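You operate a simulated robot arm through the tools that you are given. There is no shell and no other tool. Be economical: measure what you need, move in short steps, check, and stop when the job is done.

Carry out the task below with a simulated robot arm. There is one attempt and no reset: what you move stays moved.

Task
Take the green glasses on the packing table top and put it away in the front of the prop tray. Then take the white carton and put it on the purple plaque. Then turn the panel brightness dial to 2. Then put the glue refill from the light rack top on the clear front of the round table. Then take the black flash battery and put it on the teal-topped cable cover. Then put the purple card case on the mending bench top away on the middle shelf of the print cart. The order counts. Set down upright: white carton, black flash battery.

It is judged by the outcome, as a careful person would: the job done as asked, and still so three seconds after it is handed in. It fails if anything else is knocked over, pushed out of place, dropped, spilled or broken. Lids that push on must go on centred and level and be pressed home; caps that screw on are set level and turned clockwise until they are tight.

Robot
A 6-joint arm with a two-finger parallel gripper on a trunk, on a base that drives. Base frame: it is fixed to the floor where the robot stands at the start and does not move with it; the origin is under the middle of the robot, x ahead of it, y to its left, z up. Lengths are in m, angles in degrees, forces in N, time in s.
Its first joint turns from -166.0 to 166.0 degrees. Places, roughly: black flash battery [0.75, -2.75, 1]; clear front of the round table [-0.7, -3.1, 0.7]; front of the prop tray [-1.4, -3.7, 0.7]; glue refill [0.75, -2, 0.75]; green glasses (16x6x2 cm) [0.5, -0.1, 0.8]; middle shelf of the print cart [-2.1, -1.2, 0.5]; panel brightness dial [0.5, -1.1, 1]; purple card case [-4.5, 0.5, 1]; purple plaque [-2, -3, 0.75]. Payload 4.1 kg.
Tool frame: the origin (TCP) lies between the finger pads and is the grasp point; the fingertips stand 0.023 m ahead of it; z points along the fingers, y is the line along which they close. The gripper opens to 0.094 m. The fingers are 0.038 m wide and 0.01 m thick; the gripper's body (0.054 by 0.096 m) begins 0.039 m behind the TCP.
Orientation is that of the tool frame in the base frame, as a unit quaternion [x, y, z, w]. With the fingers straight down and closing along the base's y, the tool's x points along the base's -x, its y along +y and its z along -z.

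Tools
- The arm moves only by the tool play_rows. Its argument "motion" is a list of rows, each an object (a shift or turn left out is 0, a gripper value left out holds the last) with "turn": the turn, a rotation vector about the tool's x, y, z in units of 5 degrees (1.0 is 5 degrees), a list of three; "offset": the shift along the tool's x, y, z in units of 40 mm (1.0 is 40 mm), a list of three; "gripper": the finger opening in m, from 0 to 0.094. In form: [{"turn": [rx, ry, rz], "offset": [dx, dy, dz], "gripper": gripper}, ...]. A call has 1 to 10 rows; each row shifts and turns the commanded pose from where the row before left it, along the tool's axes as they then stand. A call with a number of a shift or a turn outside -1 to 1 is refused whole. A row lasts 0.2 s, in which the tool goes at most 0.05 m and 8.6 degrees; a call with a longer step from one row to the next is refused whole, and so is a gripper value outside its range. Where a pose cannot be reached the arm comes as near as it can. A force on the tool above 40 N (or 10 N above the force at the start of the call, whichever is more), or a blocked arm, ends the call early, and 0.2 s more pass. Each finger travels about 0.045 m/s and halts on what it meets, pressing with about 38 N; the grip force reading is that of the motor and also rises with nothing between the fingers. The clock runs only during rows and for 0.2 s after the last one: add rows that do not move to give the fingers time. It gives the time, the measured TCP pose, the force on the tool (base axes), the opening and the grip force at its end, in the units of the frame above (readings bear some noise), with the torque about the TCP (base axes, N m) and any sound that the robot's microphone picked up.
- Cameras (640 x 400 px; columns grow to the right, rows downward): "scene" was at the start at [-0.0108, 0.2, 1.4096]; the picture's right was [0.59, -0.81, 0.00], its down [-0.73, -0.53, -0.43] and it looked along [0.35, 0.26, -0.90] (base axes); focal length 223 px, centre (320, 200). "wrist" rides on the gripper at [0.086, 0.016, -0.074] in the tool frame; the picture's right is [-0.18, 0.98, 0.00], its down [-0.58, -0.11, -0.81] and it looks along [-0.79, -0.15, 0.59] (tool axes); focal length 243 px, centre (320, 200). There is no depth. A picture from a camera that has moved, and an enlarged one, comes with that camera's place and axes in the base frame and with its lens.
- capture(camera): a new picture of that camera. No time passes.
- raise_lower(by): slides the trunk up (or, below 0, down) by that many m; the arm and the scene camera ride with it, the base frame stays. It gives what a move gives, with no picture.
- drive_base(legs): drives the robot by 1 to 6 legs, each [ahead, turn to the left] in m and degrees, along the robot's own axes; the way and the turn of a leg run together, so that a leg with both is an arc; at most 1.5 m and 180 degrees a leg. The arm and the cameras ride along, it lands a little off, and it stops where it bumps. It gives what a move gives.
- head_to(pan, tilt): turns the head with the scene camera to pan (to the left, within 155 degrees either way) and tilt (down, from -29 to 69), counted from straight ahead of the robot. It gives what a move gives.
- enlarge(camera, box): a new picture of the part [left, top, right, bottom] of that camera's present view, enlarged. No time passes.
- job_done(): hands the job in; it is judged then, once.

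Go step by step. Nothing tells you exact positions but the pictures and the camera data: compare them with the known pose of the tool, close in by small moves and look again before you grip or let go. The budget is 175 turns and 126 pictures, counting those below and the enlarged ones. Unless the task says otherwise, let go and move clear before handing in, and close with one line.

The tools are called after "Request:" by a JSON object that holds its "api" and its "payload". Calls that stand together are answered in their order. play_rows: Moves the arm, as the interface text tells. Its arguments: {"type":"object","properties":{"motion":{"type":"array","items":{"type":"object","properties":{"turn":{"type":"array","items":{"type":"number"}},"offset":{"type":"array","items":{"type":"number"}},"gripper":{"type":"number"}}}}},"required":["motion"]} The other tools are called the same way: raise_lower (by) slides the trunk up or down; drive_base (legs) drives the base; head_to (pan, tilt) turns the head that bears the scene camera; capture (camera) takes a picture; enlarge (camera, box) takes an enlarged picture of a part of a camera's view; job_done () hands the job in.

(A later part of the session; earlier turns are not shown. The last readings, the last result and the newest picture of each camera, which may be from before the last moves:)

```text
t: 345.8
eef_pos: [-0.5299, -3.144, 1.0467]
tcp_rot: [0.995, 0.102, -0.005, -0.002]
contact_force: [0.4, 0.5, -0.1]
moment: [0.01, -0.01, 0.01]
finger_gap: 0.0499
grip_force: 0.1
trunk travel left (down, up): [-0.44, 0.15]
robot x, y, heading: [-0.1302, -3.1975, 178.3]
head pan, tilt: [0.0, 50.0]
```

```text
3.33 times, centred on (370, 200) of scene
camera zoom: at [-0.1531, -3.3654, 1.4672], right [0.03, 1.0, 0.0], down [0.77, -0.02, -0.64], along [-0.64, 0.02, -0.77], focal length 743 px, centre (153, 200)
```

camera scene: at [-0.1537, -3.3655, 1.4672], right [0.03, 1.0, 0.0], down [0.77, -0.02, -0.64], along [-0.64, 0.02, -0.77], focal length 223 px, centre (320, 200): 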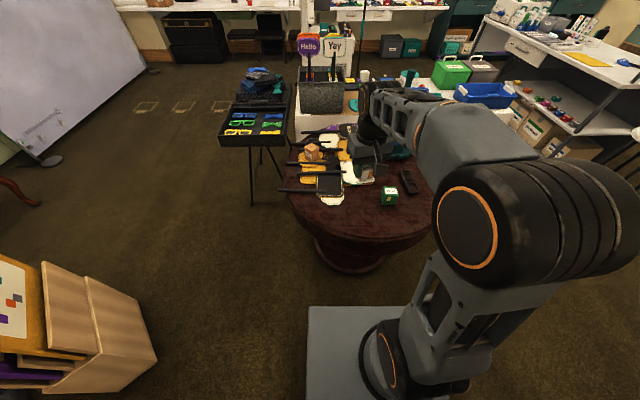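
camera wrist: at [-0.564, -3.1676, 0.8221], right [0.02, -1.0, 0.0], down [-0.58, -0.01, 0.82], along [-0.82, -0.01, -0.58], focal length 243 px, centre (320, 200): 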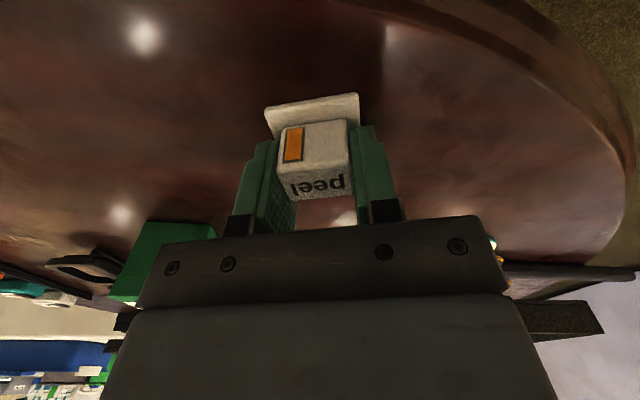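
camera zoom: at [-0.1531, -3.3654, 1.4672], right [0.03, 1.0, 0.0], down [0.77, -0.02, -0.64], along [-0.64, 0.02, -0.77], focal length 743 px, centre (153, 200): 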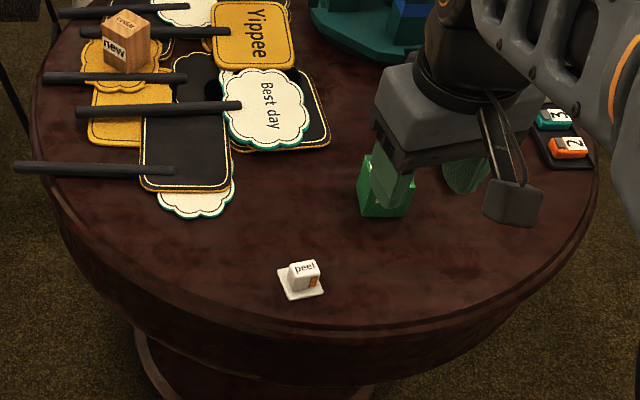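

The glue refill is placed. Next, the black flash battery on the rack's right section, near (0.69, -2.72).

Request:
{"api": "drive_base", "payload": {"legs": [[-0.1, 0], [0, -88.3], [0.45, 0], [0, -90], [0.12, 0]]}}

Request:
{"api": "head_to", "payload": {"pan": 0, "tilt": 45}}

Request:
{"api": "capture", "payload": {"camera": "scene"}}

```text
t: 357.8
eef_pos: [0.493, -2.8091, 1.0458]
tcp_rot: [-0.101, 0.995, -0.003, 0.005]
contact_force: [1.2, 0.1, 0.6]
moment: [-0.01, 0.02, -0.03]
finger_gap: 0.05
grip_force: 0.1
trunk travel left (down, up): [-0.44, 0.15]
robot x, y, heading: [0.0926, -2.7501, -2.0]
head pan, tilt: [0.0, 50.0]
```

```text
t: 358.4
eef_pos: [0.4918, -2.8093, 1.0449]
tcp_rot: [-0.101, 0.995, -0.002, 0.005]
contact_force: [-0.2, 0.1, -0.3]
moment: [0.01, 0.0, 0.01]
finger_gap: 0.0501
grip_force: 0.0
trunk travel left (down, up): [-0.44, 0.15]
robot x, y, heading: [0.0888, -2.7504, -1.9]
head pan, tilt: [0.0, 45.0]
```

```text
28 pictures are left
camera scene: at [0.1199, -2.5878, 1.474], right [-0.03, -1.0, 0.0], down [-0.71, 0.02, -0.71], along [0.71, -0.02, -0.71], focal length 223 px, centre (320, 200)
```

scene: 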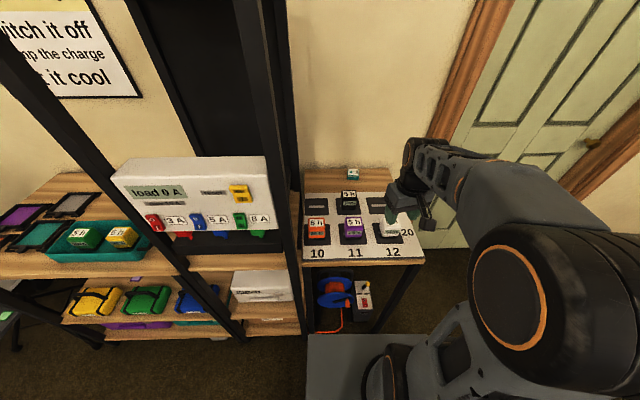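

Request:
{"api": "drive_base", "payload": {"legs": [[0.04, 0]]}}

Request:
{"api": "play_rows", "payload": {"motion": [{"turn": [0, 0, 1], "gripper": 0.08}, {"turn": [0, 0, 1]}, {"turn": [0, 0, 0.3]}, {"offset": [-1, 0.5, 0]}, {"offset": [-1, 0.5, 0]}, {"offset": [-1, 0.5, 0]}, {"offset": [-1, 0.5, 0]}, {"offset": [-0.4, 0.4, 0]}, {}]}}

Request:
{"api": "capture", "payload": {"camera": "wrist"}}

```text
t: 359.3
eef_pos: [0.5318, -2.8102, 1.0455]
tcp_rot: [-0.1, 0.995, -0.002, 0.005]
contact_force: [0.5, 0.4, -0.3]
moment: [0.01, 0.04, -0.03]
finger_gap: 0.0501
grip_force: 0.1
trunk travel left (down, up): [-0.44, 0.15]
robot x, y, heading: [0.1344, -2.758, -1.9]
head pan, tilt: [0.0, 45.0]
```

```text
t: 361.3
eef_pos: [0.7081, -2.7118, 1.0488]
tcp_rot: [0.0, 1.0, -0.002, 0.005]
contact_force: [0.2, 0.0, 0.1]
moment: [-0.03, -0.02, 0.01]
finger_gap: 0.0798
grip_force: 0.0
trunk travel left (down, up): [-0.44, 0.15]
robot x, y, heading: [0.1347, -2.752, -1.7]
head pan, tilt: [0.0, 45.0]
```

```text
27 pictures are left
camera wrist: at [0.6201, -2.6949, 1.1217], right [0.18, 0.98, 0.0], down [0.57, -0.11, 0.81], along [0.8, -0.15, -0.58], focal length 243 px, centre (320, 200)
```

wrist: 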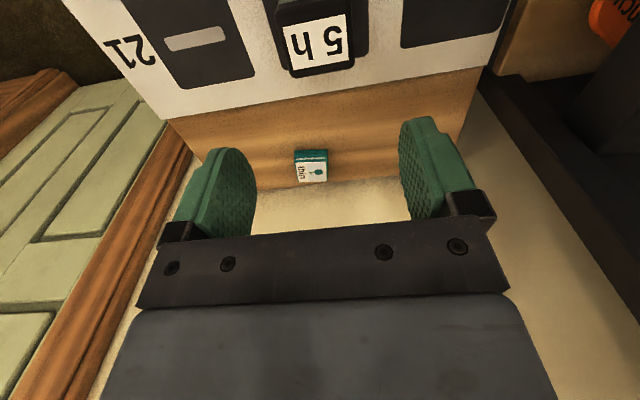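

Directly over the black battery. Descending.

Request:
{"api": "play_rows", "payload": {"motion": [{"offset": [0, 0, 1]}, {"offset": [0, 0, 1]}, {"offset": [0, 0, 0.5]}, {}]}}

Request:
{"api": "capture", "payload": {"camera": "wrist"}}

```text
t: 362.3
eef_pos: [0.7103, -2.7141, 0.9474]
tcp_rot: [0.0, 1.0, -0.002, 0.005]
contact_force: [1.4, -1.2, 0.3]
moment: [-0.03, 0.01, 0.02]
finger_gap: 0.0799
grip_force: 0.1
trunk travel left (down, up): [-0.44, 0.15]
robot x, y, heading: [0.132, -2.757, -1.8]
head pan, tilt: [0.0, 45.0]
```

```text
26 pictures are left
camera wrist: at [0.6221, -2.6979, 1.0208], right [0.18, 0.98, 0.0], down [0.57, -0.11, 0.81], along [0.8, -0.15, -0.58], focal length 243 px, centre (320, 200)
```

wrist: 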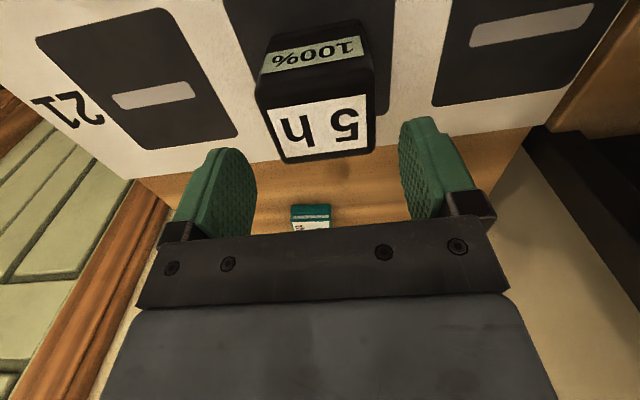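

Request:
{"api": "play_rows", "payload": {"motion": [{"offset": [0, 0, 0.8]}, {"offset": [0, 0, 0.6]}, {"gripper": 0.065}, {"gripper": 0.05}, {"gripper": 0.04}, {"gripper": 0.03}, {}, {}]}}

Request:
{"api": "play_rows", "payload": {"motion": [{"offset": [0, 0, -0.4]}, {"offset": [0, 0, -0.6]}, {"offset": [0, 0, -0.8]}, {"offset": [0.5, 0, -0.6]}, {"offset": [1, 0, 0]}, {"offset": [1, 0, 0]}, {"offset": [1, 0, 0]}, {}]}}

Request:
{"api": "capture", "payload": {"camera": "wrist"}}

```text
t: 364.1
eef_pos: [0.7094, -2.7145, 0.8899]
tcp_rot: [0.0, 1.0, -0.002, 0.006]
contact_force: [-0.2, 0.8, 0.1]
moment: [0.06, -0.06, 0.04]
finger_gap: 0.0535
grip_force: 37.7
trunk travel left (down, up): [-0.44, 0.15]
robot x, y, heading: [0.1356, -2.7556, -1.9]
head pan, tilt: [0.0, 45.0]
```

```text
t: 365.9
eef_pos: [0.5683, -2.7131, 0.9842]
tcp_rot: [0.0, 1.0, -0.001, 0.005]
contact_force: [-0.3, 0.5, -3.1]
moment: [0.03, -0.08, 0.01]
finger_gap: 0.0538
grip_force: 37.8
trunk travel left (down, up): [-0.44, 0.15]
robot x, y, heading: [0.1339, -2.7538, -1.7]
head pan, tilt: [0.0, 45.0]
```

```text
25 pictures are left
camera wrist: at [0.48, -2.697, 1.0587], right [0.18, 0.98, 0.0], down [0.57, -0.11, 0.81], along [0.8, -0.15, -0.58], focal length 243 px, centre (320, 200)
```

wrist: 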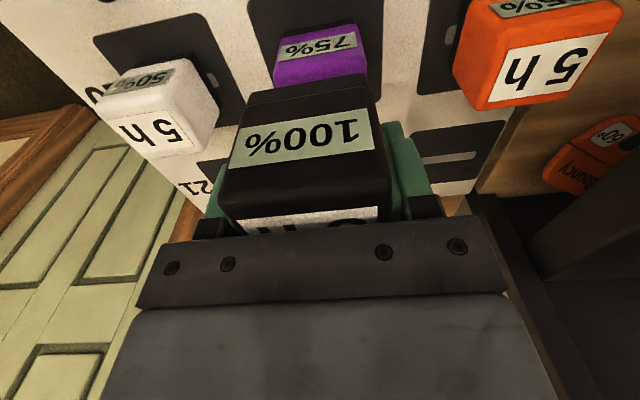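

Battery held. I'll raise and retract, then look around for the teal-topped cable cover.

Request:
{"api": "play_rows", "payload": {"motion": [{"offset": [0.5, 0, -1]}, {"offset": [1, 0, -0.5]}, {"offset": [1, 0, 0]}, {}]}}

Request:
{"api": "drive_base", "payload": {"legs": [[-0.25, 0]]}}

Request:
{"api": "head_to", "payload": {"pan": 0, "tilt": 35}}

Request:
{"api": "capture", "payload": {"camera": "scene"}}

Request:
{"api": "head_to", "payload": {"pan": -150, "tilt": 22}}

Request:
{"api": "capture", "payload": {"camera": "scene"}}

```text
t: 366.9
eef_pos: [0.4674, -2.7143, 1.0458]
tcp_rot: [0.0, 1.0, -0.002, 0.006]
contact_force: [0.6, 0.5, -3.1]
moment: [-0.02, -0.06, 0.01]
finger_gap: 0.0537
grip_force: 37.8
trunk travel left (down, up): [-0.44, 0.15]
robot x, y, heading: [0.1317, -2.7563, -1.6]
head pan, tilt: [0.0, 45.0]
```

```text
t: 368.7
eef_pos: [0.211, -2.7034, 1.0458]
tcp_rot: [-0.002, 1.0, -0.001, 0.006]
contact_force: [0.5, -0.1, -3.4]
moment: [0.01, -0.06, 0.0]
finger_gap: 0.0542
grip_force: 38.1
trunk travel left (down, up): [-0.44, 0.15]
robot x, y, heading: [-0.121, -2.7446, -1.8]
head pan, tilt: [0.0, 45.0]
```

```text
t: 369.5
eef_pos: [0.2115, -2.7039, 1.0449]
tcp_rot: [-0.001, 1.0, -0.001, 0.006]
contact_force: [0.0, 0.3, -3.7]
moment: [0.02, -0.05, 0.0]
finger_gap: 0.0538
grip_force: 38.6
trunk travel left (down, up): [-0.44, 0.15]
robot x, y, heading: [-0.1254, -2.747, -1.8]
head pan, tilt: [0.0, 35.0]
```

```text
24 pictures are left
camera scene: at [-0.0902, -2.5808, 1.4888], right [-0.03, -1.0, 0.0], down [-0.57, 0.02, -0.82], along [0.82, -0.03, -0.57], focal length 223 px, centre (320, 200)
```

scene: 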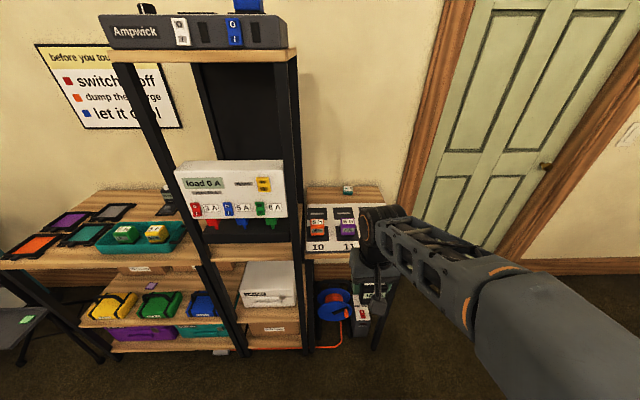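

```text
t: 371.8
eef_pos: [0.2114, -2.7024, 1.0455]
tcp_rot: [0.0, 1.0, -0.001, 0.006]
contact_force: [0.4, 0.0, -2.7]
moment: [-0.06, -0.02, 0.02]
finger_gap: 0.0538
grip_force: 38.0
trunk travel left (down, up): [-0.44, 0.15]
robot x, y, heading: [-0.121, -2.7489, -2.0]
head pan, tilt: [-150.0, 22.0]
```

```text
23 pictures are left
camera scene: at [-0.2601, -2.6217, 1.5095], right [-0.47, 0.88, 0.0], down [0.33, 0.18, -0.93], along [-0.82, -0.44, -0.37], focal length 223 px, centre (320, 200)
```

scene: 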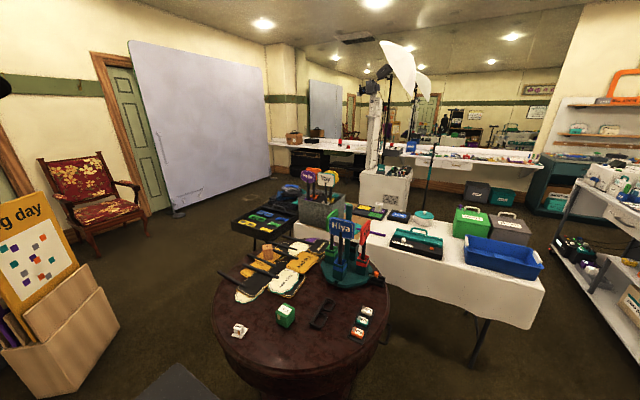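

Request:
{"api": "enlarge", "payload": {"camera": "scene", "box": [340, 190, 450, 265]}}

```text
5.33 times, centred on (395, 228) of scene
camera zoom: at [-0.2601, -2.6217, 1.5095], right [-0.47, 0.88, 0.0], down [0.33, 0.18, -0.93], along [-0.82, -0.44, -0.37], focal length 1188 px, centre (-80, 53)
```

zoom: 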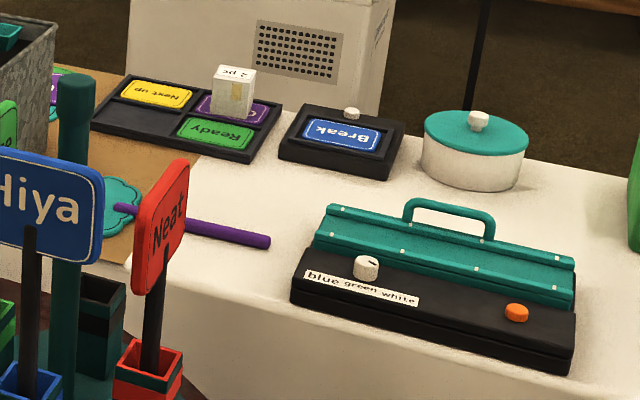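

The white carton is still fine. I recall slab-like cases (crimson, teal, purple) with labels on the lower shelf of the bench left of my start, so I'll drive over and look there.

Request:
{"api": "drive_base", "payload": {"legs": [[0, 97], [1.2, 0], [1.15, 0]]}}

Request:
{"api": "head_to", "payload": {"pan": 0, "tilt": 45}}

Request:
{"api": "capture", "payload": {"camera": "scene"}}

```text
t: 387.5
eef_pos: [-0.4371, -0.0724, 1.0459]
tcp_rot: [0.75, -0.661, -0.004, -0.005]
contact_force: [0.6, 0.5, -3.5]
moment: [0.04, -0.02, 0.03]
finger_gap: 0.0538
grip_force: 37.6
trunk travel left (down, up): [-0.44, 0.15]
robot x, y, heading: [-0.3508, -0.4002, 95.3]
head pan, tilt: [-150.0, 22.0]
```

```text
t: 389.8
eef_pos: [-0.4382, -0.0721, 1.045]
tcp_rot: [0.749, -0.663, -0.004, -0.005]
contact_force: [-0.7, -0.2, -4.1]
moment: [0.02, 0.0, 0.01]
finger_gap: 0.0539
grip_force: 38.2
trunk travel left (down, up): [-0.44, 0.15]
robot x, y, heading: [-0.3578, -0.3986, 95.6]
head pan, tilt: [0.0, 45.0]
```

```text
21 pictures are left
camera scene: at [-0.5227, -0.3946, 1.4741], right [1.0, 0.09, 0.0], down [0.06, -0.7, -0.71], along [-0.06, 0.7, -0.71], focal length 223 px, centre (320, 200)
```

scene: 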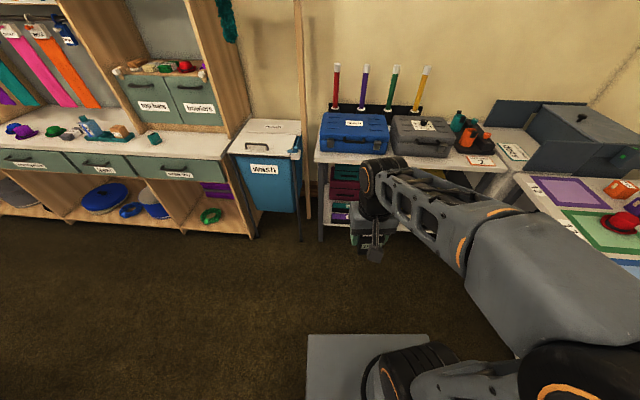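

Request:
{"api": "play_rows", "payload": {"motion": [{"offset": [0, 1, 0]}, {"offset": [0, 1, 0]}, {"offset": [0, 1, 0]}, {"offset": [0, 1, 0]}, {"offset": [0, 1, 0]}, {}]}}

Request:
{"api": "enlarge", "payload": {"camera": "scene", "box": [300, 110, 500, 260]}}

```text
t: 391.2
eef_pos: [-0.6368, -0.0982, 1.0452]
tcp_rot: [0.749, -0.662, -0.004, -0.006]
contact_force: [-0.2, 0.7, -2.9]
moment: [0.05, -0.05, 0.02]
finger_gap: 0.0538
grip_force: 38.1
trunk travel left (down, up): [-0.44, 0.15]
robot x, y, heading: [-0.3523, -0.402, 95.0]
head pan, tilt: [0.0, 45.0]
```

```text
2.67 times, centred on (400, 185) of scene
camera zoom: at [-0.5233, -0.3946, 1.474], right [1.0, 0.09, 0.0], down [0.06, -0.7, -0.71], along [-0.06, 0.7, -0.71], focal length 594 px, centre (107, 240)
```

zoom: 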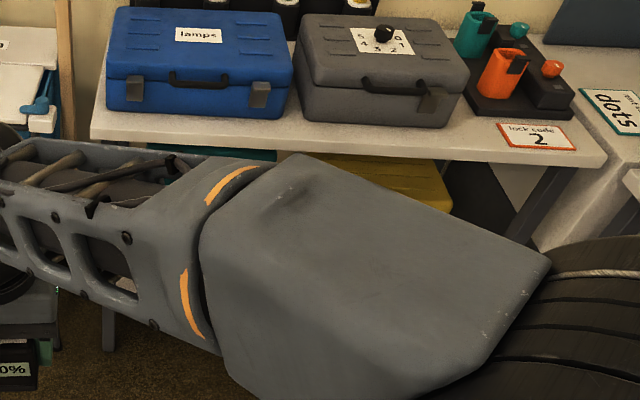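

Request:
{"api": "play_rows", "payload": {"motion": [{"offset": [0, -1, 0]}, {"offset": [0, -1, 0]}, {"offset": [0, -1, 0]}, {"offset": [0, -1, 0]}, {"offset": [0, -1, 0]}, {"offset": [0, -1, 0]}, {"offset": [0, -1, 0]}, {"offset": [0, -1, 0]}, {"offset": [0, -1, 0]}, {"offset": [0, -1, 0]}]}}

Request:
{"api": "head_to", "payload": {"pan": -5, "tilt": 45}}

Request:
{"api": "enlarge", "payload": {"camera": "scene", "box": [270, 120, 450, 270]}}

```text
t: 393.4
eef_pos: [-0.2392, -0.0513, 1.046]
tcp_rot: [0.75, -0.662, -0.003, -0.004]
contact_force: [-0.1, 0.1, -3.7]
moment: [0.06, -0.04, -0.01]
finger_gap: 0.0539
grip_force: 38.0
trunk travel left (down, up): [-0.44, 0.15]
robot x, y, heading: [-0.3566, -0.4033, 95.1]
head pan, tilt: [0.0, 45.0]
```

```text
t: 394.1
eef_pos: [-0.2399, -0.0508, 1.0459]
tcp_rot: [0.75, -0.661, -0.004, -0.004]
contact_force: [0.2, 0.9, -3.9]
moment: [0.04, 0.04, -0.03]
finger_gap: 0.0539
grip_force: 38.2
trunk travel left (down, up): [-0.44, 0.15]
robot x, y, heading: [-0.3564, -0.4001, 95.1]
head pan, tilt: [-5.0, 45.0]
```

```text
2.67 times, centred on (360, 195) of scene
camera zoom: at [-0.5156, -0.3943, 1.4741], right [1.0, 0.0, 0.0], down [0.0, -0.71, -0.71], along [0.0, 0.71, -0.71], focal length 594 px, centre (213, 213)
```

zoom: 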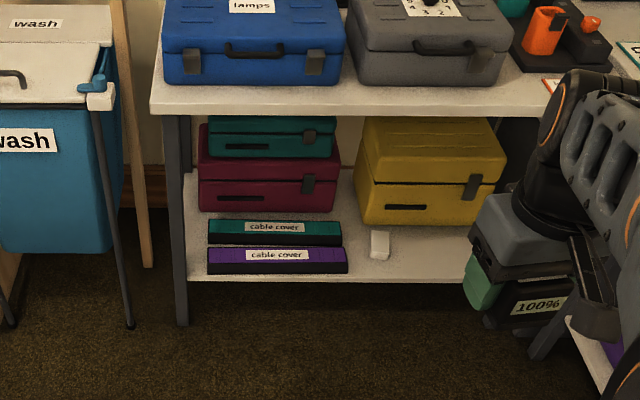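

Found: "cable cover" slabs on the low shelf (teal one behind, purple in front), top near z ≈ 0.22, under the bench top. I'll lower the trunk and move closer to see the space under the bench.

Request:
{"api": "raise_lower", "payload": {"by": -0.44}}

Request:
{"api": "drive_base", "payload": {"legs": [[0, -5], [0.4, 0]]}}

Request:
{"api": "head_to", "payload": {"pan": 5, "tilt": 35}}

Request:
{"api": "capture", "payload": {"camera": "scene"}}

```text
refused: -0.44 is not a number from -0.4 to 0.4
```

```text
t: 397.1
eef_pos: [-0.2079, 0.3375, 1.0442]
tcp_rot: [0.719, -0.695, -0.003, -0.006]
contact_force: [0.7, 0.0, -2.8]
moment: [0.02, 0.03, -0.03]
finger_gap: 0.0541
grip_force: 37.8
trunk travel left (down, up): [-0.44, 0.15]
robot x, y, heading: [-0.3534, 0.0012, 90.0]
head pan, tilt: [-5.0, 45.0]
```

```text
t: 397.8
eef_pos: [-0.2089, 0.338, 1.0445]
tcp_rot: [0.719, -0.695, -0.002, -0.004]
contact_force: [0.3, -0.3, -2.9]
moment: [0.06, -0.02, 0.03]
finger_gap: 0.0537
grip_force: 38.1
trunk travel left (down, up): [-0.44, 0.15]
robot x, y, heading: [-0.3545, -0.0013, 90.3]
head pan, tilt: [5.0, 35.0]
```

```text
18 pictures are left
camera scene: at [-0.5293, 0.0284, 1.4888], right [1.0, 0.09, 0.0], down [0.05, -0.57, -0.82], along [-0.07, 0.82, -0.57], focal length 223 px, centre (320, 200)
```

scene: 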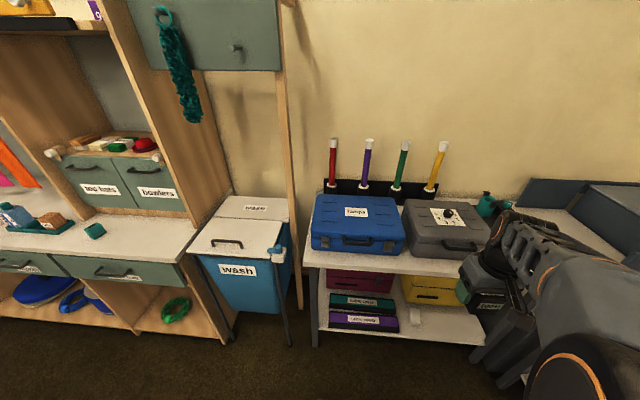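

Triangulated: teal cover centre at about (-0.333, 0.80, 0.21), with the bench top's edge at y ≈ 0.59. I'll lower the trunk and set the arm low in front of the bench, then drive it in under the bench top.

Request:
{"api": "raise_lower", "payload": {"by": -0.4}}

Request:
{"api": "play_rows", "payload": {"motion": [{"offset": [-0.8, 1, 0]}, {"offset": [-0.8, 1, 0]}, {"offset": [-0.75, 1, 0]}, {"offset": [0, 0, 1]}, {"offset": [0, 0, 1]}, {"offset": [0, 0, 1]}, {"offset": [0, 0, 1]}, {"offset": [0, 0, 1]}, {"offset": [0, 0, 1]}, {}]}}

Request:
{"api": "head_to", "payload": {"pan": 5, "tilt": 40}}

Request:
{"api": "capture", "payload": {"camera": "scene"}}

```text
t: 401.6
eef_pos: [-0.2087, 0.3381, 0.6451]
tcp_rot: [0.719, -0.695, -0.003, -0.005]
contact_force: [-1.0, 0.2, -3.0]
moment: [0.02, -0.01, -0.02]
finger_gap: 0.0536
grip_force: 37.6
trunk travel left (down, up): [-0.04, 0.55]
robot x, y, heading: [-0.3543, 0.0058, 90.1]
head pan, tilt: [5.0, 35.0]
```

```text
refused: row 1 steps farther than a row can; nothing moved
```

```text
t: 402.3
eef_pos: [-0.2084, 0.3376, 0.6458]
tcp_rot: [0.718, -0.696, -0.002, -0.004]
contact_force: [0.2, -0.1, -2.8]
moment: [0.02, 0.02, -0.01]
finger_gap: 0.0539
grip_force: 37.9
trunk travel left (down, up): [-0.04, 0.55]
robot x, y, heading: [-0.3595, 0.0026, 90.1]
head pan, tilt: [5.0, 40.0]
```

```text
17 pictures are left
camera scene: at [-0.5291, 0.0254, 1.0814], right [1.0, 0.09, 0.0], down [0.06, -0.64, -0.77], along [-0.07, 0.76, -0.64], focal length 223 px, centre (320, 200)
```

scene: 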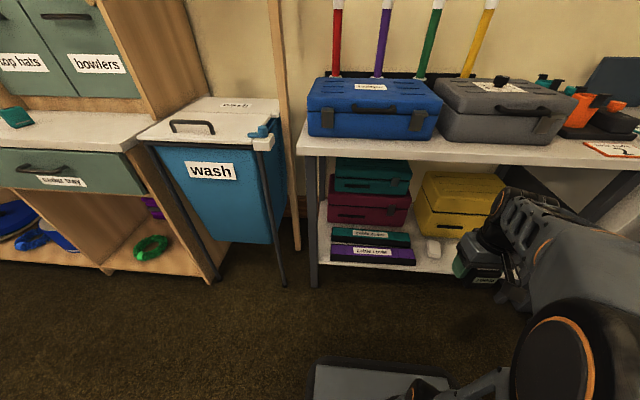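

Request:
{"api": "play_rows", "payload": {"motion": [{"offset": [-0.6, 0.77, 0]}, {"offset": [-0.6, 0.77, 0]}, {"offset": [-0.6, 0.77, 0]}, {"offset": [-0.55, 0.77, 0]}, {"offset": [0, 0, 1]}, {"offset": [0, 0, 1]}, {"offset": [0, 0, 1]}, {"offset": [0, 0, 1]}, {"offset": [0, 0, 1]}, {"offset": [0, 0, 1]}]}}

Request:
{"api": "play_rows", "payload": {"motion": [{"offset": [0, 0, 1]}, {"offset": [0, 0, 1]}, {}]}}

Request:
{"api": "capture", "payload": {"camera": "scene"}}

```text
t: 404.5
eef_pos: [-0.3328, 0.4297, 0.4043]
tcp_rot: [0.719, -0.695, -0.003, -0.005]
contact_force: [0.0, -0.9, -2.7]
moment: [0.06, 0.01, -0.01]
finger_gap: 0.0539
grip_force: 37.8
trunk travel left (down, up): [-0.04, 0.55]
robot x, y, heading: [-0.3544, 0.005, 90.1]
head pan, tilt: [5.0, 40.0]
```

```text
t: 405.3
eef_pos: [-0.3347, 0.4316, 0.3242]
tcp_rot: [0.719, -0.695, -0.003, -0.006]
contact_force: [-0.6, -0.1, -2.4]
moment: [0.04, 0.02, -0.01]
finger_gap: 0.0538
grip_force: 38.0
trunk travel left (down, up): [-0.04, 0.55]
robot x, y, heading: [-0.3555, 0.0038, 90.0]
head pan, tilt: [5.0, 40.0]
```

```text
16 pictures are left
camera scene: at [-0.5291, 0.0254, 1.0813], right [1.0, 0.09, 0.0], down [0.06, -0.64, -0.77], along [-0.07, 0.76, -0.64], focal length 223 px, centre (320, 200)
```

scene: 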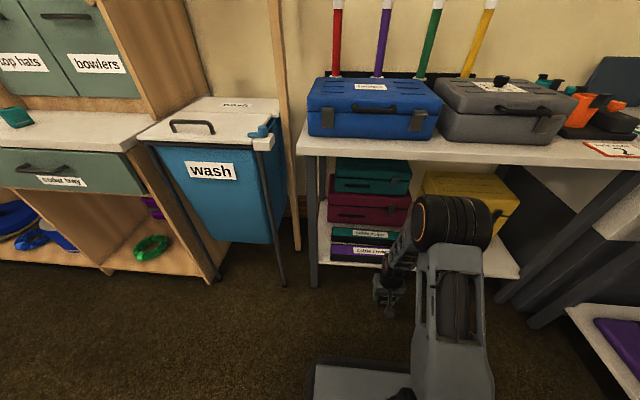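

The elbow may come close to the bench top, so I'll lower the trunk fully and extend the arm instead, checking the elbow as I go.

Request:
{"api": "raise_lower", "payload": {"by": -0.03}}

Request:
{"api": "play_rows", "payload": {"motion": [{"offset": [-1, 0, 0]}, {"offset": [-1, 0, 0]}, {"offset": [-1, 0, 0]}, {"offset": [-1, 0, 0]}, {}]}}

Request:
{"api": "capture", "payload": {"camera": "scene"}}

```text
t: 406.1
eef_pos: [-0.3342, 0.4303, 0.2946]
tcp_rot: [0.719, -0.695, -0.004, -0.005]
contact_force: [1.5, 0.5, -2.6]
moment: [0.02, -0.02, 0.01]
finger_gap: 0.0537
grip_force: 38.3
trunk travel left (down, up): [-0.01, 0.58]
robot x, y, heading: [-0.3549, -0.0016, 89.7]
head pan, tilt: [5.0, 40.0]
```

```text
t: 407.2
eef_pos: [-0.3383, 0.5915, 0.2955]
tcp_rot: [0.718, -0.696, -0.002, -0.005]
contact_force: [0.3, -0.2, -3.2]
moment: [0.06, -0.02, 0.03]
finger_gap: 0.054
grip_force: 38.0
trunk travel left (down, up): [-0.01, 0.58]
robot x, y, heading: [-0.3576, 0.0016, 90.0]
head pan, tilt: [5.0, 40.0]
```

```text
15 pictures are left
camera scene: at [-0.5291, 0.0255, 1.0513], right [1.0, 0.09, 0.0], down [0.06, -0.64, -0.77], along [-0.07, 0.76, -0.64], focal length 223 px, centre (320, 200)
```

scene: 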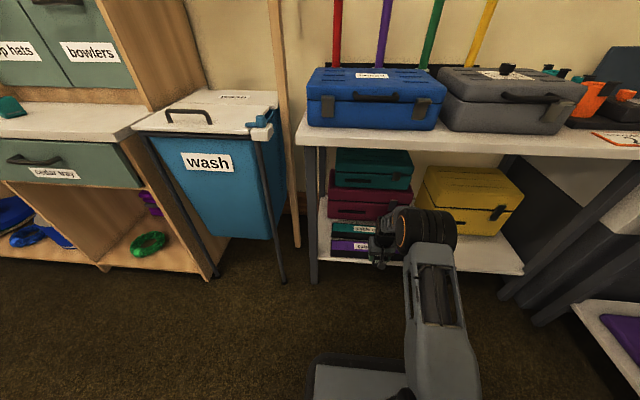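

Reach is ample and the elbow drops as the arm extends. I'll extend further before driving in.

Request:
{"api": "play_rows", "payload": {"motion": [{"offset": [-0.7, 0, 0]}, {"offset": [-0.7, 0, 0]}, {"offset": [-0.6, 0, 0]}, {}]}}

Request:
{"api": "capture", "payload": {"camera": "scene"}}

```text
t: 408.2
eef_pos: [-0.3416, 0.6689, 0.2968]
tcp_rot: [0.719, -0.695, -0.002, -0.004]
contact_force: [0.1, -0.1, -4.0]
moment: [0.02, 0.0, 0.0]
finger_gap: 0.0538
grip_force: 38.2
trunk travel left (down, up): [-0.01, 0.58]
robot x, y, heading: [-0.3547, -0.0, 90.1]
head pan, tilt: [5.0, 40.0]
```

```text
14 pictures are left
camera scene: at [-0.5291, 0.0255, 1.0513], right [1.0, 0.09, 0.0], down [0.06, -0.64, -0.77], along [-0.07, 0.76, -0.64], focal length 223 px, centre (320, 200)
```

scene: 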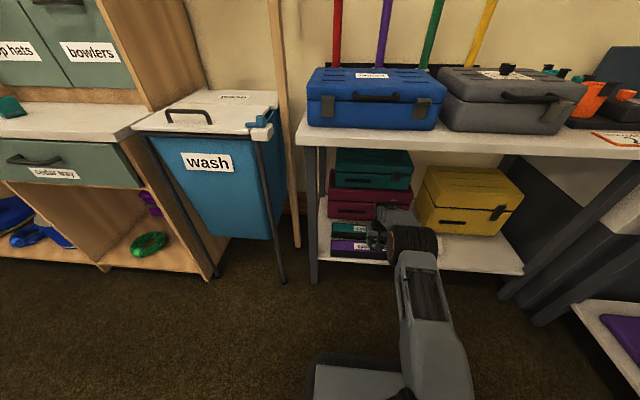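

The elbow is now low enough to pass under the bench top. Driving in 0.12 m.

Request:
{"api": "drive_base", "payload": {"legs": [[0.12, 0]]}}

Request:
{"api": "capture", "payload": {"camera": "wrist"}}

```text
t: 409.5
eef_pos: [-0.3415, 0.7896, 0.2967]
tcp_rot: [0.719, -0.695, -0.003, -0.005]
contact_force: [-0.3, -0.9, -3.1]
moment: [0.05, 0.02, -0.01]
finger_gap: 0.0538
grip_force: 38.0
trunk travel left (down, up): [-0.01, 0.58]
robot x, y, heading: [-0.3551, 0.1193, 90.1]
head pan, tilt: [5.0, 40.0]
```

```text
13 pictures are left
camera wrist: at [-0.3552, 0.7017, 0.3712], right [-0.99, 0.15, 0.0], down [0.09, 0.58, 0.81], along [0.12, 0.8, -0.58], focal length 243 px, centre (320, 200)
```

wrist: 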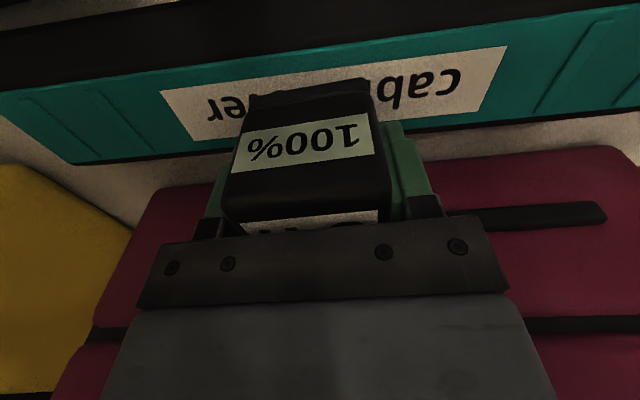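

Teal top spans y ≈ 0.769–0.838; I'll shift 13 mm further in, then lower.

Request:
{"api": "play_rows", "payload": {"motion": [{"offset": [-0.33, 0, 0]}, {"offset": [0, 0, 0.5]}, {"offset": [0, 0, 0.3]}, {}]}}

Request:
{"api": "capture", "payload": {"camera": "wrist"}}

```text
t: 410.5
eef_pos: [-0.3424, 0.8045, 0.2712]
tcp_rot: [0.719, -0.695, -0.008, -0.009]
contact_force: [-0.4, 2.2, 33.9]
moment: [-0.12, 0.61, -0.12]
finger_gap: 0.0532
grip_force: 38.3
trunk travel left (down, up): [-0.01, 0.58]
robot x, y, heading: [-0.3502, 0.1245, 89.9]
head pan, tilt: [5.0, 40.0]
```

```text
12 pictures are left
camera wrist: at [-0.3561, 0.7158, 0.3443], right [-0.99, 0.15, 0.0], down [0.09, 0.56, 0.82], along [0.12, 0.81, -0.57], focal length 243 px, centre (320, 200)
```

wrist: 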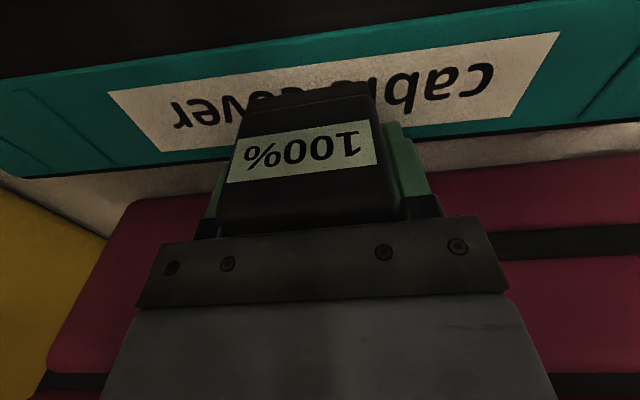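

The cover top is higher (≈0.234), so its centre is y ≈ 0.788. I'll lift slightly, shift back 15 mm, and lower gently.

Request:
{"api": "play_rows", "payload": {"motion": [{"offset": [0, 0, -0.3]}, {"offset": [0.4, 0, 0]}, {}]}}

Request:
{"api": "capture", "payload": {"camera": "wrist"}}

```text
t: 411.3
eef_pos: [-0.3417, 0.7845, 0.2756]
tcp_rot: [0.718, -0.696, -0.002, -0.004]
contact_force: [0.1, 0.5, -2.8]
moment: [0.0, -0.01, -0.02]
finger_gap: 0.054
grip_force: 38.2
trunk travel left (down, up): [-0.01, 0.58]
robot x, y, heading: [-0.355, 0.1194, 90.0]
head pan, tilt: [5.0, 40.0]
```

```text
11 pictures are left
camera wrist: at [-0.3555, 0.6977, 0.3502], right [-0.99, 0.15, 0.0], down [0.09, 0.58, 0.81], along [0.12, 0.8, -0.58], focal length 243 px, centre (320, 200)
```

wrist: 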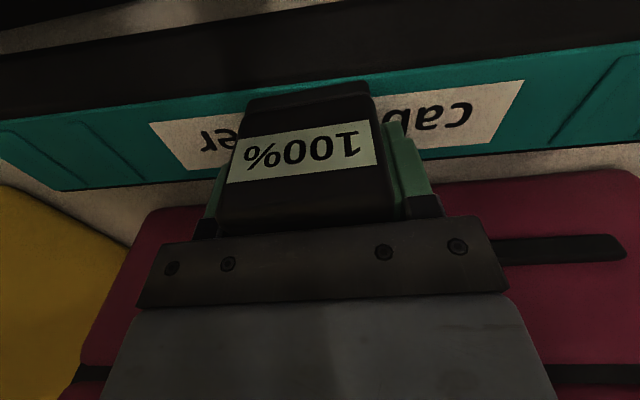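

The battery slid up a little in the grip; re-solving gives a cover top at z ≈ 0.25 and centre y ≈ 0.776. I'll shift back 9 mm and touch down gently.

Request:
{"api": "play_rows", "payload": {"motion": [{"offset": [0.22, 0, 0]}, {"offset": [0, 0, 0.06]}, {"offset": [0, 0, 0.05]}, {}]}}

```text
t: 412.3
eef_pos: [-0.3403, 0.7766, 0.2716]
tcp_rot: [0.719, -0.695, -0.003, -0.005]
contact_force: [1.5, -0.4, -3.9]
moment: [0.04, -0.01, -0.03]
finger_gap: 0.0539
grip_force: 38.2
trunk travel left (down, up): [-0.01, 0.58]
robot x, y, heading: [-0.3546, 0.1197, 89.9]
head pan, tilt: [5.0, 40.0]
```

Request:
{"api": "play_rows", "payload": {"motion": [{"offset": [0, 0, 0.05]}, {"offset": [0, 0, 0.05]}, {}]}}

```text
t: 413.1
eef_pos: [-0.3391, 0.7782, 0.2713]
tcp_rot: [0.719, -0.695, -0.003, -0.006]
contact_force: [1.5, -12.6, 19.4]
moment: [-0.01, 0.43, 0.19]
finger_gap: 0.0539
grip_force: 37.8
trunk travel left (down, up): [-0.01, 0.58]
robot x, y, heading: [-0.3554, 0.1219, 89.9]
head pan, tilt: [5.0, 40.0]
```

Touchdown. I'll open wide, lift only 2 cm (limited headroom), and back straight out.

Request:
{"api": "play_rows", "payload": {"motion": [{"offset": [0, 0, -0.04]}, {"gripper": 0.06}, {"gripper": 0.072}, {"gripper": 0.085}, {}, {"offset": [0, 0, -0.25]}, {"offset": [0, 0, -0.25]}, {}]}}

Request:
{"api": "capture", "payload": {"camera": "wrist"}}

```text
t: 414.9
eef_pos: [-0.341, 0.7772, 0.2904]
tcp_rot: [0.719, -0.695, -0.003, -0.005]
contact_force: [-0.4, 0.3, 0.4]
moment: [-0.02, 0.03, 0.0]
finger_gap: 0.0846
grip_force: 0.1
trunk travel left (down, up): [-0.01, 0.58]
robot x, y, heading: [-0.3579, 0.1184, 89.9]
head pan, tilt: [5.0, 40.0]
```

```text
10 pictures are left
camera wrist: at [-0.355, 0.6896, 0.3641], right [-0.99, 0.15, 0.0], down [0.09, 0.58, 0.81], along [0.12, 0.8, -0.58], focal length 243 px, centre (320, 200)
```

wrist: 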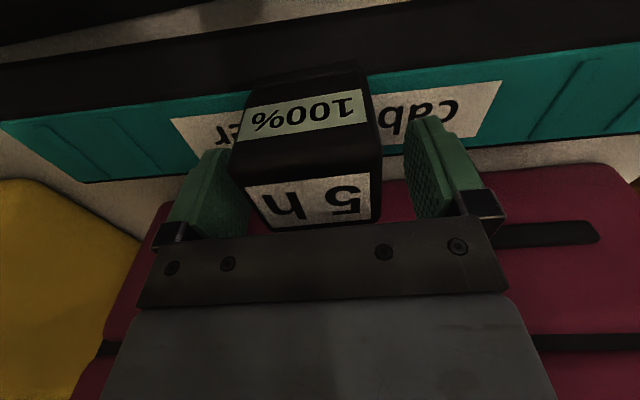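

The battery stands upright on the teal cover. I'll back straight out, raise the trunk, and retract the arm.

Request:
{"api": "drive_base", "payload": {"legs": [[-0.38, 0]]}}

Request:
{"api": "raise_lower", "payload": {"by": 0.4}}

Request:
{"api": "play_rows", "payload": {"motion": [{"offset": [1, 0, 0]}, {"offset": [1, 0, 0]}, {"offset": [1, 0, 0]}, {"offset": [1, 0, 0]}, {"offset": [1, 0, 0]}, {"offset": [1, 0, 0]}, {"offset": [0, 0, -1]}, {"offset": [0, 0, -1]}, {"offset": [0, 0, -1]}, {"offset": [0, 0, -1]}]}}

```text
t: 417.3
eef_pos: [-0.3431, 0.392, 0.2911]
tcp_rot: [0.72, -0.694, -0.003, -0.006]
contact_force: [0.0, -0.6, -0.2]
moment: [-0.01, -0.03, 0.0]
finger_gap: 0.0847
grip_force: 0.0
trunk travel left (down, up): [-0.01, 0.58]
robot x, y, heading: [-0.3534, -0.2637, 90.1]
head pan, tilt: [5.0, 40.0]
```

```text
t: 421.1
eef_pos: [-0.342, 0.3918, 0.6903]
tcp_rot: [0.72, -0.694, -0.003, -0.005]
contact_force: [0.3, -0.2, 0.4]
moment: [0.01, -0.01, 0.02]
finger_gap: 0.085
grip_force: 0.0
trunk travel left (down, up): [-0.41, 0.18]
robot x, y, heading: [-0.3527, -0.2673, 90.3]
head pan, tilt: [5.0, 40.0]
```

```text
t: 423.4
eef_pos: [-0.3309, 0.1479, 0.8479]
tcp_rot: [0.72, -0.694, -0.002, -0.005]
contact_force: [0.0, -0.2, -0.4]
moment: [-0.02, -0.01, 0.0]
finger_gap: 0.0849
grip_force: 0.1
trunk travel left (down, up): [-0.41, 0.18]
robot x, y, heading: [-0.3535, -0.2678, 90.3]
head pan, tilt: [5.0, 40.0]
```

Request:
{"api": "drive_base", "payload": {"legs": [[0, 67.3], [0.7, 0], [0, 22.4], [1.25, 0], [1.25, 0]]}}

Request:
{"api": "head_to", "payload": {"pan": -15, "tilt": 28}}

Request:
{"api": "capture", "payload": {"camera": "scene"}}

```text
t: 443.2
eef_pos: [-3.9314, -0.0531, 0.8472]
tcp_rot: [1.0, 0.027, -0.006, -0.001]
contact_force: [0.0, -0.7, 0.3]
moment: [0.0, -0.01, -0.03]
finger_gap: 0.0851
grip_force: 0.0
trunk travel left (down, up): [-0.41, 0.18]
robot x, y, heading: [-3.5213, -0.0697, -178.9]
head pan, tilt: [5.0, 40.0]
```

```text
t: 444.1
eef_pos: [-3.9315, -0.0532, 0.8478]
tcp_rot: [1.0, 0.027, -0.005, -0.002]
contact_force: [-0.2, -0.2, 0.5]
moment: [-0.02, 0.0, -0.02]
finger_gap: 0.0851
grip_force: 0.2
trunk travel left (down, up): [-0.41, 0.18]
robot x, y, heading: [-3.517, -0.07, -178.9]
head pan, tilt: [-15.0, 28.0]
```

```text
9 pictures are left
camera scene: at [-3.5434, -0.2123, 1.4698], right [0.24, 0.97, 0.0], down [0.46, -0.11, -0.88], along [-0.86, 0.21, -0.47], focal length 223 px, centre (320, 200)
```

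scene: 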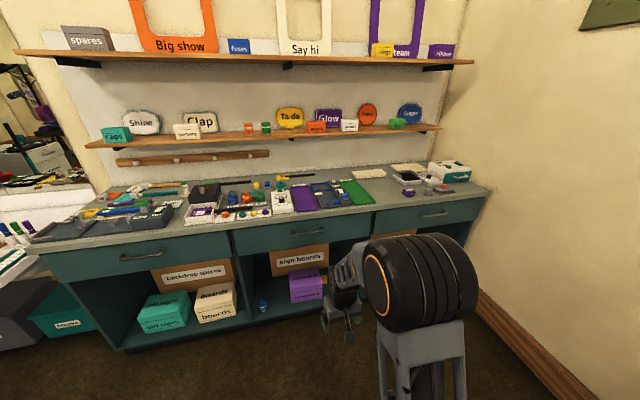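

Request:
{"api": "enlarge", "payload": {"camera": "scene", "box": [280, 150, 480, 225]}}

```text
3.20 times, centred on (380, 188) of scene
camera zoom: at [-3.5434, -0.2123, 1.4698], right [0.24, 0.97, 0.0], down [0.46, -0.11, -0.88], along [-0.86, 0.21, -0.47], focal length 713 px, centre (128, 240)
```

zoom: 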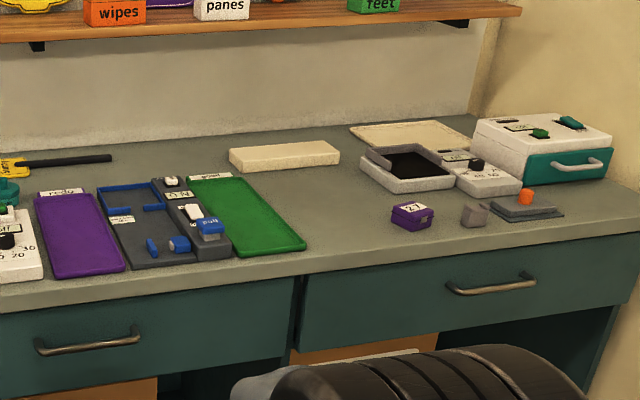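

The purple card case ("27") sits on the bench near (-4.49, 0.52, 0.93). I'll raise up and drive to stand in front of it.

Request:
{"api": "raise_lower", "payload": {"by": 0.17}}

Request:
{"api": "play_rows", "payload": {"motion": [{"offset": [0, 0, -1]}, {"offset": [0, 0, -1]}, {"offset": [0, 0, -0.7]}, {}]}}

Request:
{"api": "drive_base", "payload": {"legs": [[0, -54], [0.69, 0], [0, 53]]}}

Request:
{"api": "capture", "payload": {"camera": "wrist"}}

```text
t: 446.0
eef_pos: [-3.9321, -0.0523, 1.0176]
tcp_rot: [1.0, 0.028, -0.005, -0.001]
contact_force: [0.3, 0.1, 0.5]
moment: [0.01, -0.01, 0.0]
finger_gap: 0.0852
grip_force: 0.1
trunk travel left (down, up): [-0.58, 0.01]
robot x, y, heading: [-3.5188, -0.0651, -178.6]
head pan, tilt: [-15.0, 28.0]
```

```text
t: 447.0
eef_pos: [-3.9299, -0.0541, 1.1259]
tcp_rot: [1.0, 0.027, -0.007, -0.002]
contact_force: [-0.3, 0.6, 0.0]
moment: [-0.02, -0.01, -0.02]
finger_gap: 0.0848
grip_force: 0.1
trunk travel left (down, up): [-0.58, 0.01]
robot x, y, heading: [-3.5164, -0.069, -179.0]
head pan, tilt: [-15.0, 28.0]
```

```text
t: 455.6
eef_pos: [-4.343, 0.5094, 1.1262]
tcp_rot: [1.0, 0.014, -0.006, -0.001]
contact_force: [-0.3, 0.8, -0.1]
moment: [-0.01, -0.01, -0.02]
finger_gap: 0.0849
grip_force: 0.1
trunk travel left (down, up): [-0.58, 0.01]
robot x, y, heading: [-3.9299, 0.4847, 179.9]
head pan, tilt: [-15.0, 28.0]
```

```text
7 pictures are left
camera wrist: at [-4.2567, 0.4957, 1.1989], right [-0.15, -0.99, 0.0], down [-0.58, 0.09, 0.81], along [-0.8, 0.13, -0.58], focal length 243 px, centre (320, 200)
```

wrist: 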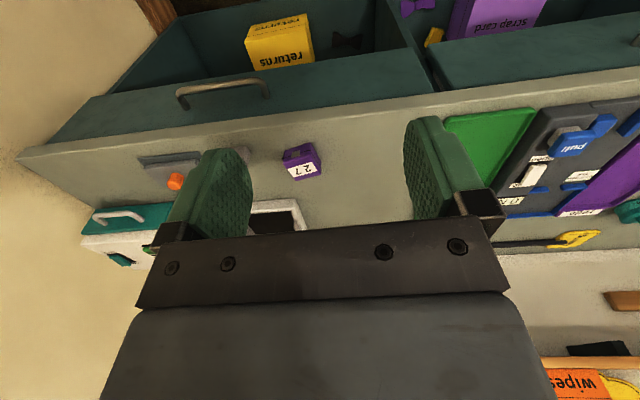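

Re-triangulated: case at about (-4.585, 0.587, 0.87), with a gray cube just beside it, so I'll keep the opening narrow. Moving above it.

Request:
{"api": "drive_base", "payload": {"legs": [[0.15, 0]]}}

Request:
{"api": "play_rows", "payload": {"motion": [{"offset": [-0.75, -0.65, 0], "gripper": 0.062}, {"offset": [-0.75, -0.65, 0]}, {"offset": [-0.75, -0.65, 0]}, {"turn": [0, 0, -1]}, {"turn": [0, 0, -1]}, {"offset": [0, 0, 1]}, {"offset": [0, 0, 1]}, {"offset": [0, 0, 1]}, {"offset": [0, 0, 0.8]}, {}]}}

Request:
{"api": "capture", "payload": {"camera": "wrist"}}

```text
t: 456.9
eef_pos: [-4.4948, 0.5106, 1.125]
tcp_rot: [1.0, 0.014, -0.005, -0.001]
contact_force: [-0.1, 0.5, -0.3]
moment: [0.0, -0.02, -0.01]
finger_gap: 0.0848
grip_force: 0.0
trunk travel left (down, up): [-0.58, 0.01]
robot x, y, heading: [-4.0808, 0.4885, 179.7]
head pan, tilt: [-15.0, 28.0]
```

```text
t: 459.1
eef_pos: [-4.5866, 0.5859, 0.9758]
tcp_rot: [0.995, 0.101, -0.006, -0.002]
contact_force: [-0.1, -0.4, -0.1]
moment: [-0.01, 0.0, 0.01]
finger_gap: 0.0619
grip_force: 0.1
trunk travel left (down, up): [-0.58, 0.01]
robot x, y, heading: [-4.0847, 0.4823, 179.7]
head pan, tilt: [-15.0, 28.0]
```

```text
6 pictures are left
camera wrist: at [-4.4984, 0.5874, 1.0494], right [0.02, -1.0, 0.0], down [-0.58, -0.01, 0.81], along [-0.81, -0.01, -0.58], focal length 243 px, centre (320, 200)
```

wrist: 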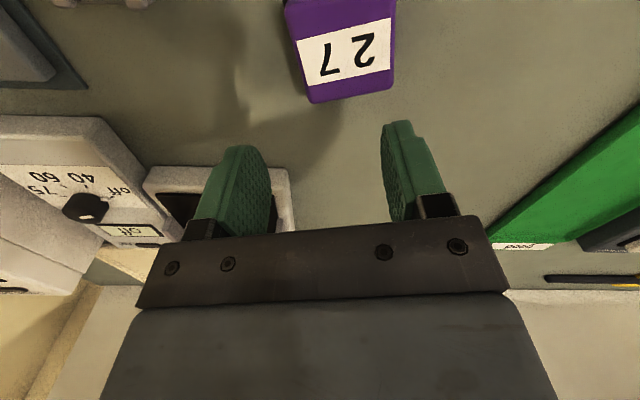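

Request:
{"api": "play_rows", "payload": {"motion": [{"offset": [0.7, 0.37, 0]}, {"turn": [0, 0, -0.5], "offset": [0, 0, 0.4]}, {}]}}

Request:
{"api": "capture", "payload": {"camera": "wrist"}}

```text
t: 459.9
eef_pos: [-4.556, 0.5773, 0.96]
tcp_rot: [0.992, 0.123, -0.006, -0.001]
contact_force: [-0.1, 0.4, 0.3]
moment: [0.03, 0.01, -0.01]
finger_gap: 0.0618
grip_force: 0.1
trunk travel left (down, up): [-0.58, 0.01]
robot x, y, heading: [-4.0823, 0.4859, 179.5]
head pan, tilt: [-15.0, 28.0]
```

```text
5 pictures are left
camera wrist: at [-4.4684, 0.582, 1.0331], right [0.06, -1.0, 0.0], down [-0.58, -0.04, 0.81], along [-0.81, -0.05, -0.58], focal length 243 px, centre (320, 200)
```

wrist: 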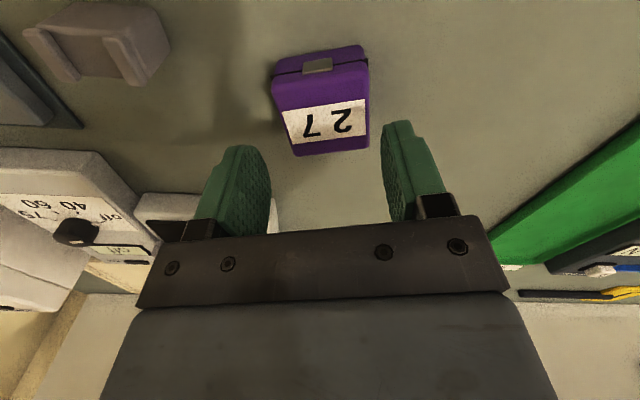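

Request:
{"api": "play_rows", "payload": {"motion": [{"offset": [0.15, 0.03, 0], "gripper": 0.07}, {"offset": [0, 0, 0.5]}, {"offset": [0, 0, 0.4]}, {"offset": [0, 0, 0.25]}, {"gripper": 0.055}, {"gripper": 0.045}, {"gripper": 0.035}, {}, {}]}}

```text
t: 461.9
eef_pos: [-4.5506, 0.5766, 0.9115]
tcp_rot: [0.992, 0.123, -0.005, -0.001]
contact_force: [-1.3, 0.5, -0.5]
moment: [0.0, 0.02, 0.01]
finger_gap: 0.0512
grip_force: 38.1
trunk travel left (down, up): [-0.58, 0.01]
robot x, y, heading: [-4.081, 0.486, 179.7]
head pan, tilt: [-15.0, 28.0]
```

Gripped. The cart's shelf has little headroom, so I'll regrasp the case here with the fingers tilted about 37° forward: release, rise, tilt, come back down.

Request:
{"api": "play_rows", "payload": {"motion": [{"gripper": 0.06}, {"gripper": 0.07}, {}, {"offset": [0, 0, -0.7]}, {"offset": [0, 0, -0.8]}, {"turn": [0, -1, 0]}, {"turn": [0, -1, 0]}, {"turn": [0, -1, 0]}, {"turn": [0, -1, 0]}, {"turn": [0, -1, 0]}]}}

Request:
{"api": "play_rows", "payload": {"motion": [{"turn": [0, -1, 0]}, {"turn": [0, -1, 0]}, {"turn": [0, -0.5, 0]}, {"offset": [0.25, 0, 0.32]}, {"offset": [0.25, 0, 0.32]}, {}]}}

Request:
{"api": "capture", "payload": {"camera": "wrist"}}

```text
t: 464.1
eef_pos: [-4.5514, 0.5781, 0.9716]
tcp_rot: [0.968, 0.12, -0.22, 0.025]
contact_force: [-0.3, -0.5, -0.4]
moment: [0.01, 0.0, -0.01]
finger_gap: 0.0702
grip_force: 0.1
trunk travel left (down, up): [-0.58, 0.01]
robot x, y, heading: [-4.0824, 0.4871, 179.7]
head pan, tilt: [-15.0, 28.0]
```

```text
t: 465.5
eef_pos: [-4.5502, 0.5798, 0.9395]
tcp_rot: [0.938, 0.116, -0.325, 0.037]
contact_force: [-0.2, -0.7, -0.4]
moment: [0.0, -0.02, 0.0]
finger_gap: 0.0699
grip_force: 0.0
trunk travel left (down, up): [-0.58, 0.01]
robot x, y, heading: [-4.0799, 0.4876, 179.8]
head pan, tilt: [-15.0, 28.0]
```

```text
4 pictures are left
camera wrist: at [-4.4365, 0.5915, 0.9449], right [0.1, -0.99, 0.11], down [0.01, 0.11, 0.99], along [-0.99, -0.1, 0.02], focal length 243 px, centre (320, 200)
```

wrist: 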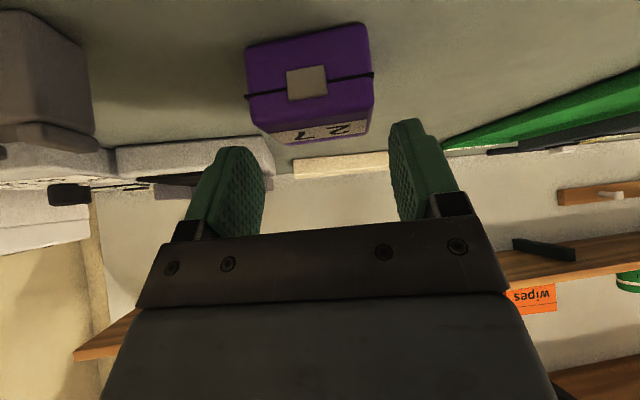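

Request:
{"api": "play_rows", "payload": {"motion": [{"offset": [0.15, -0.08, 0.19]}, {"offset": [0.13, 0, 0.17]}, {"gripper": 0.06}, {"gripper": 0.05}, {"gripper": 0.04}, {"gripper": 0.034}, {}, {}]}}

```text
t: 467.3
eef_pos: [-4.5514, 0.5838, 0.9215]
tcp_rot: [0.938, 0.117, -0.324, 0.038]
contact_force: [-0.7, 0.4, 0.6]
moment: [-0.05, 0.04, -0.02]
finger_gap: 0.0511
grip_force: 37.9
trunk travel left (down, up): [-0.58, 0.01]
robot x, y, heading: [-4.0829, 0.4884, 179.9]
head pan, tilt: [-15.0, 28.0]
```

Regrasped with the tilt. Lifting and retracting.

Request:
{"api": "play_rows", "payload": {"motion": [{"offset": [-0.3, 0, -0.4]}, {"offset": [-0.6, 0, -0.8]}, {"offset": [-0.6, 0, -0.8]}, {"offset": [-0.6, 0, -0.8]}, {"offset": [0.8, 0, -0.6]}, {"offset": [0.8, 0, -0.6]}, {"offset": [0.8, 0, -0.6]}, {}]}}

```text
t: 469.1
eef_pos: [-4.4413, 0.6191, 1.0612]
tcp_rot: [0.938, 0.117, -0.324, 0.039]
contact_force: [-0.5, -1.0, 0.2]
moment: [0.0, 0.01, 0.02]
finger_gap: 0.0507
grip_force: 38.0
out of reach, approached as far as the arm can: row 7
trunk travel left (down, up): [-0.58, 0.01]
robot x, y, heading: [-4.0848, 0.4856, 179.9]
head pan, tilt: [-15.0, 28.0]
```

Request:
{"api": "drive_base", "payload": {"legs": [[-0.35, 0], [0, 131.6], [0.65, 0], [0, 48.5], [1.2, 0], [1.2, 0]]}}

```text
t: 474.2
eef_pos: [-4.0276, 0.2351, 1.0615]
tcp_rot: [0.753, 0.572, -0.261, 0.195]
contact_force: [0.3, -0.5, -0.3]
moment: [0.0, -0.03, -0.02]
finger_gap: 0.051
grip_force: 37.7
trunk travel left (down, up): [-0.58, 0.01]
robot x, y, heading: [-3.731, 0.4764, -120.1]
head pan, tilt: [-15.0, 28.0]
stopped in leg 2: the robot was blocked; the commanded pose is now the measured one
```

Blocked, probably the robot's rear against the counter end. I'll drive forward a bit away from it, then continue the turn.

Request:
{"api": "drive_base", "payload": {"legs": [[0.35, 0], [0, 75]]}}

```text
t: 479.7
eef_pos: [-3.7611, -0.1783, 1.0616]
tcp_rot: [0.262, 0.909, -0.092, 0.312]
contact_force: [-0.1, -0.3, 0.7]
moment: [-0.05, 0.0, 0.0]
finger_gap: 0.0513
grip_force: 37.4
trunk travel left (down, up): [-0.58, 0.01]
robot x, y, heading: [-3.9123, 0.1768, -46.9]
head pan, tilt: [-15.0, 28.0]
```

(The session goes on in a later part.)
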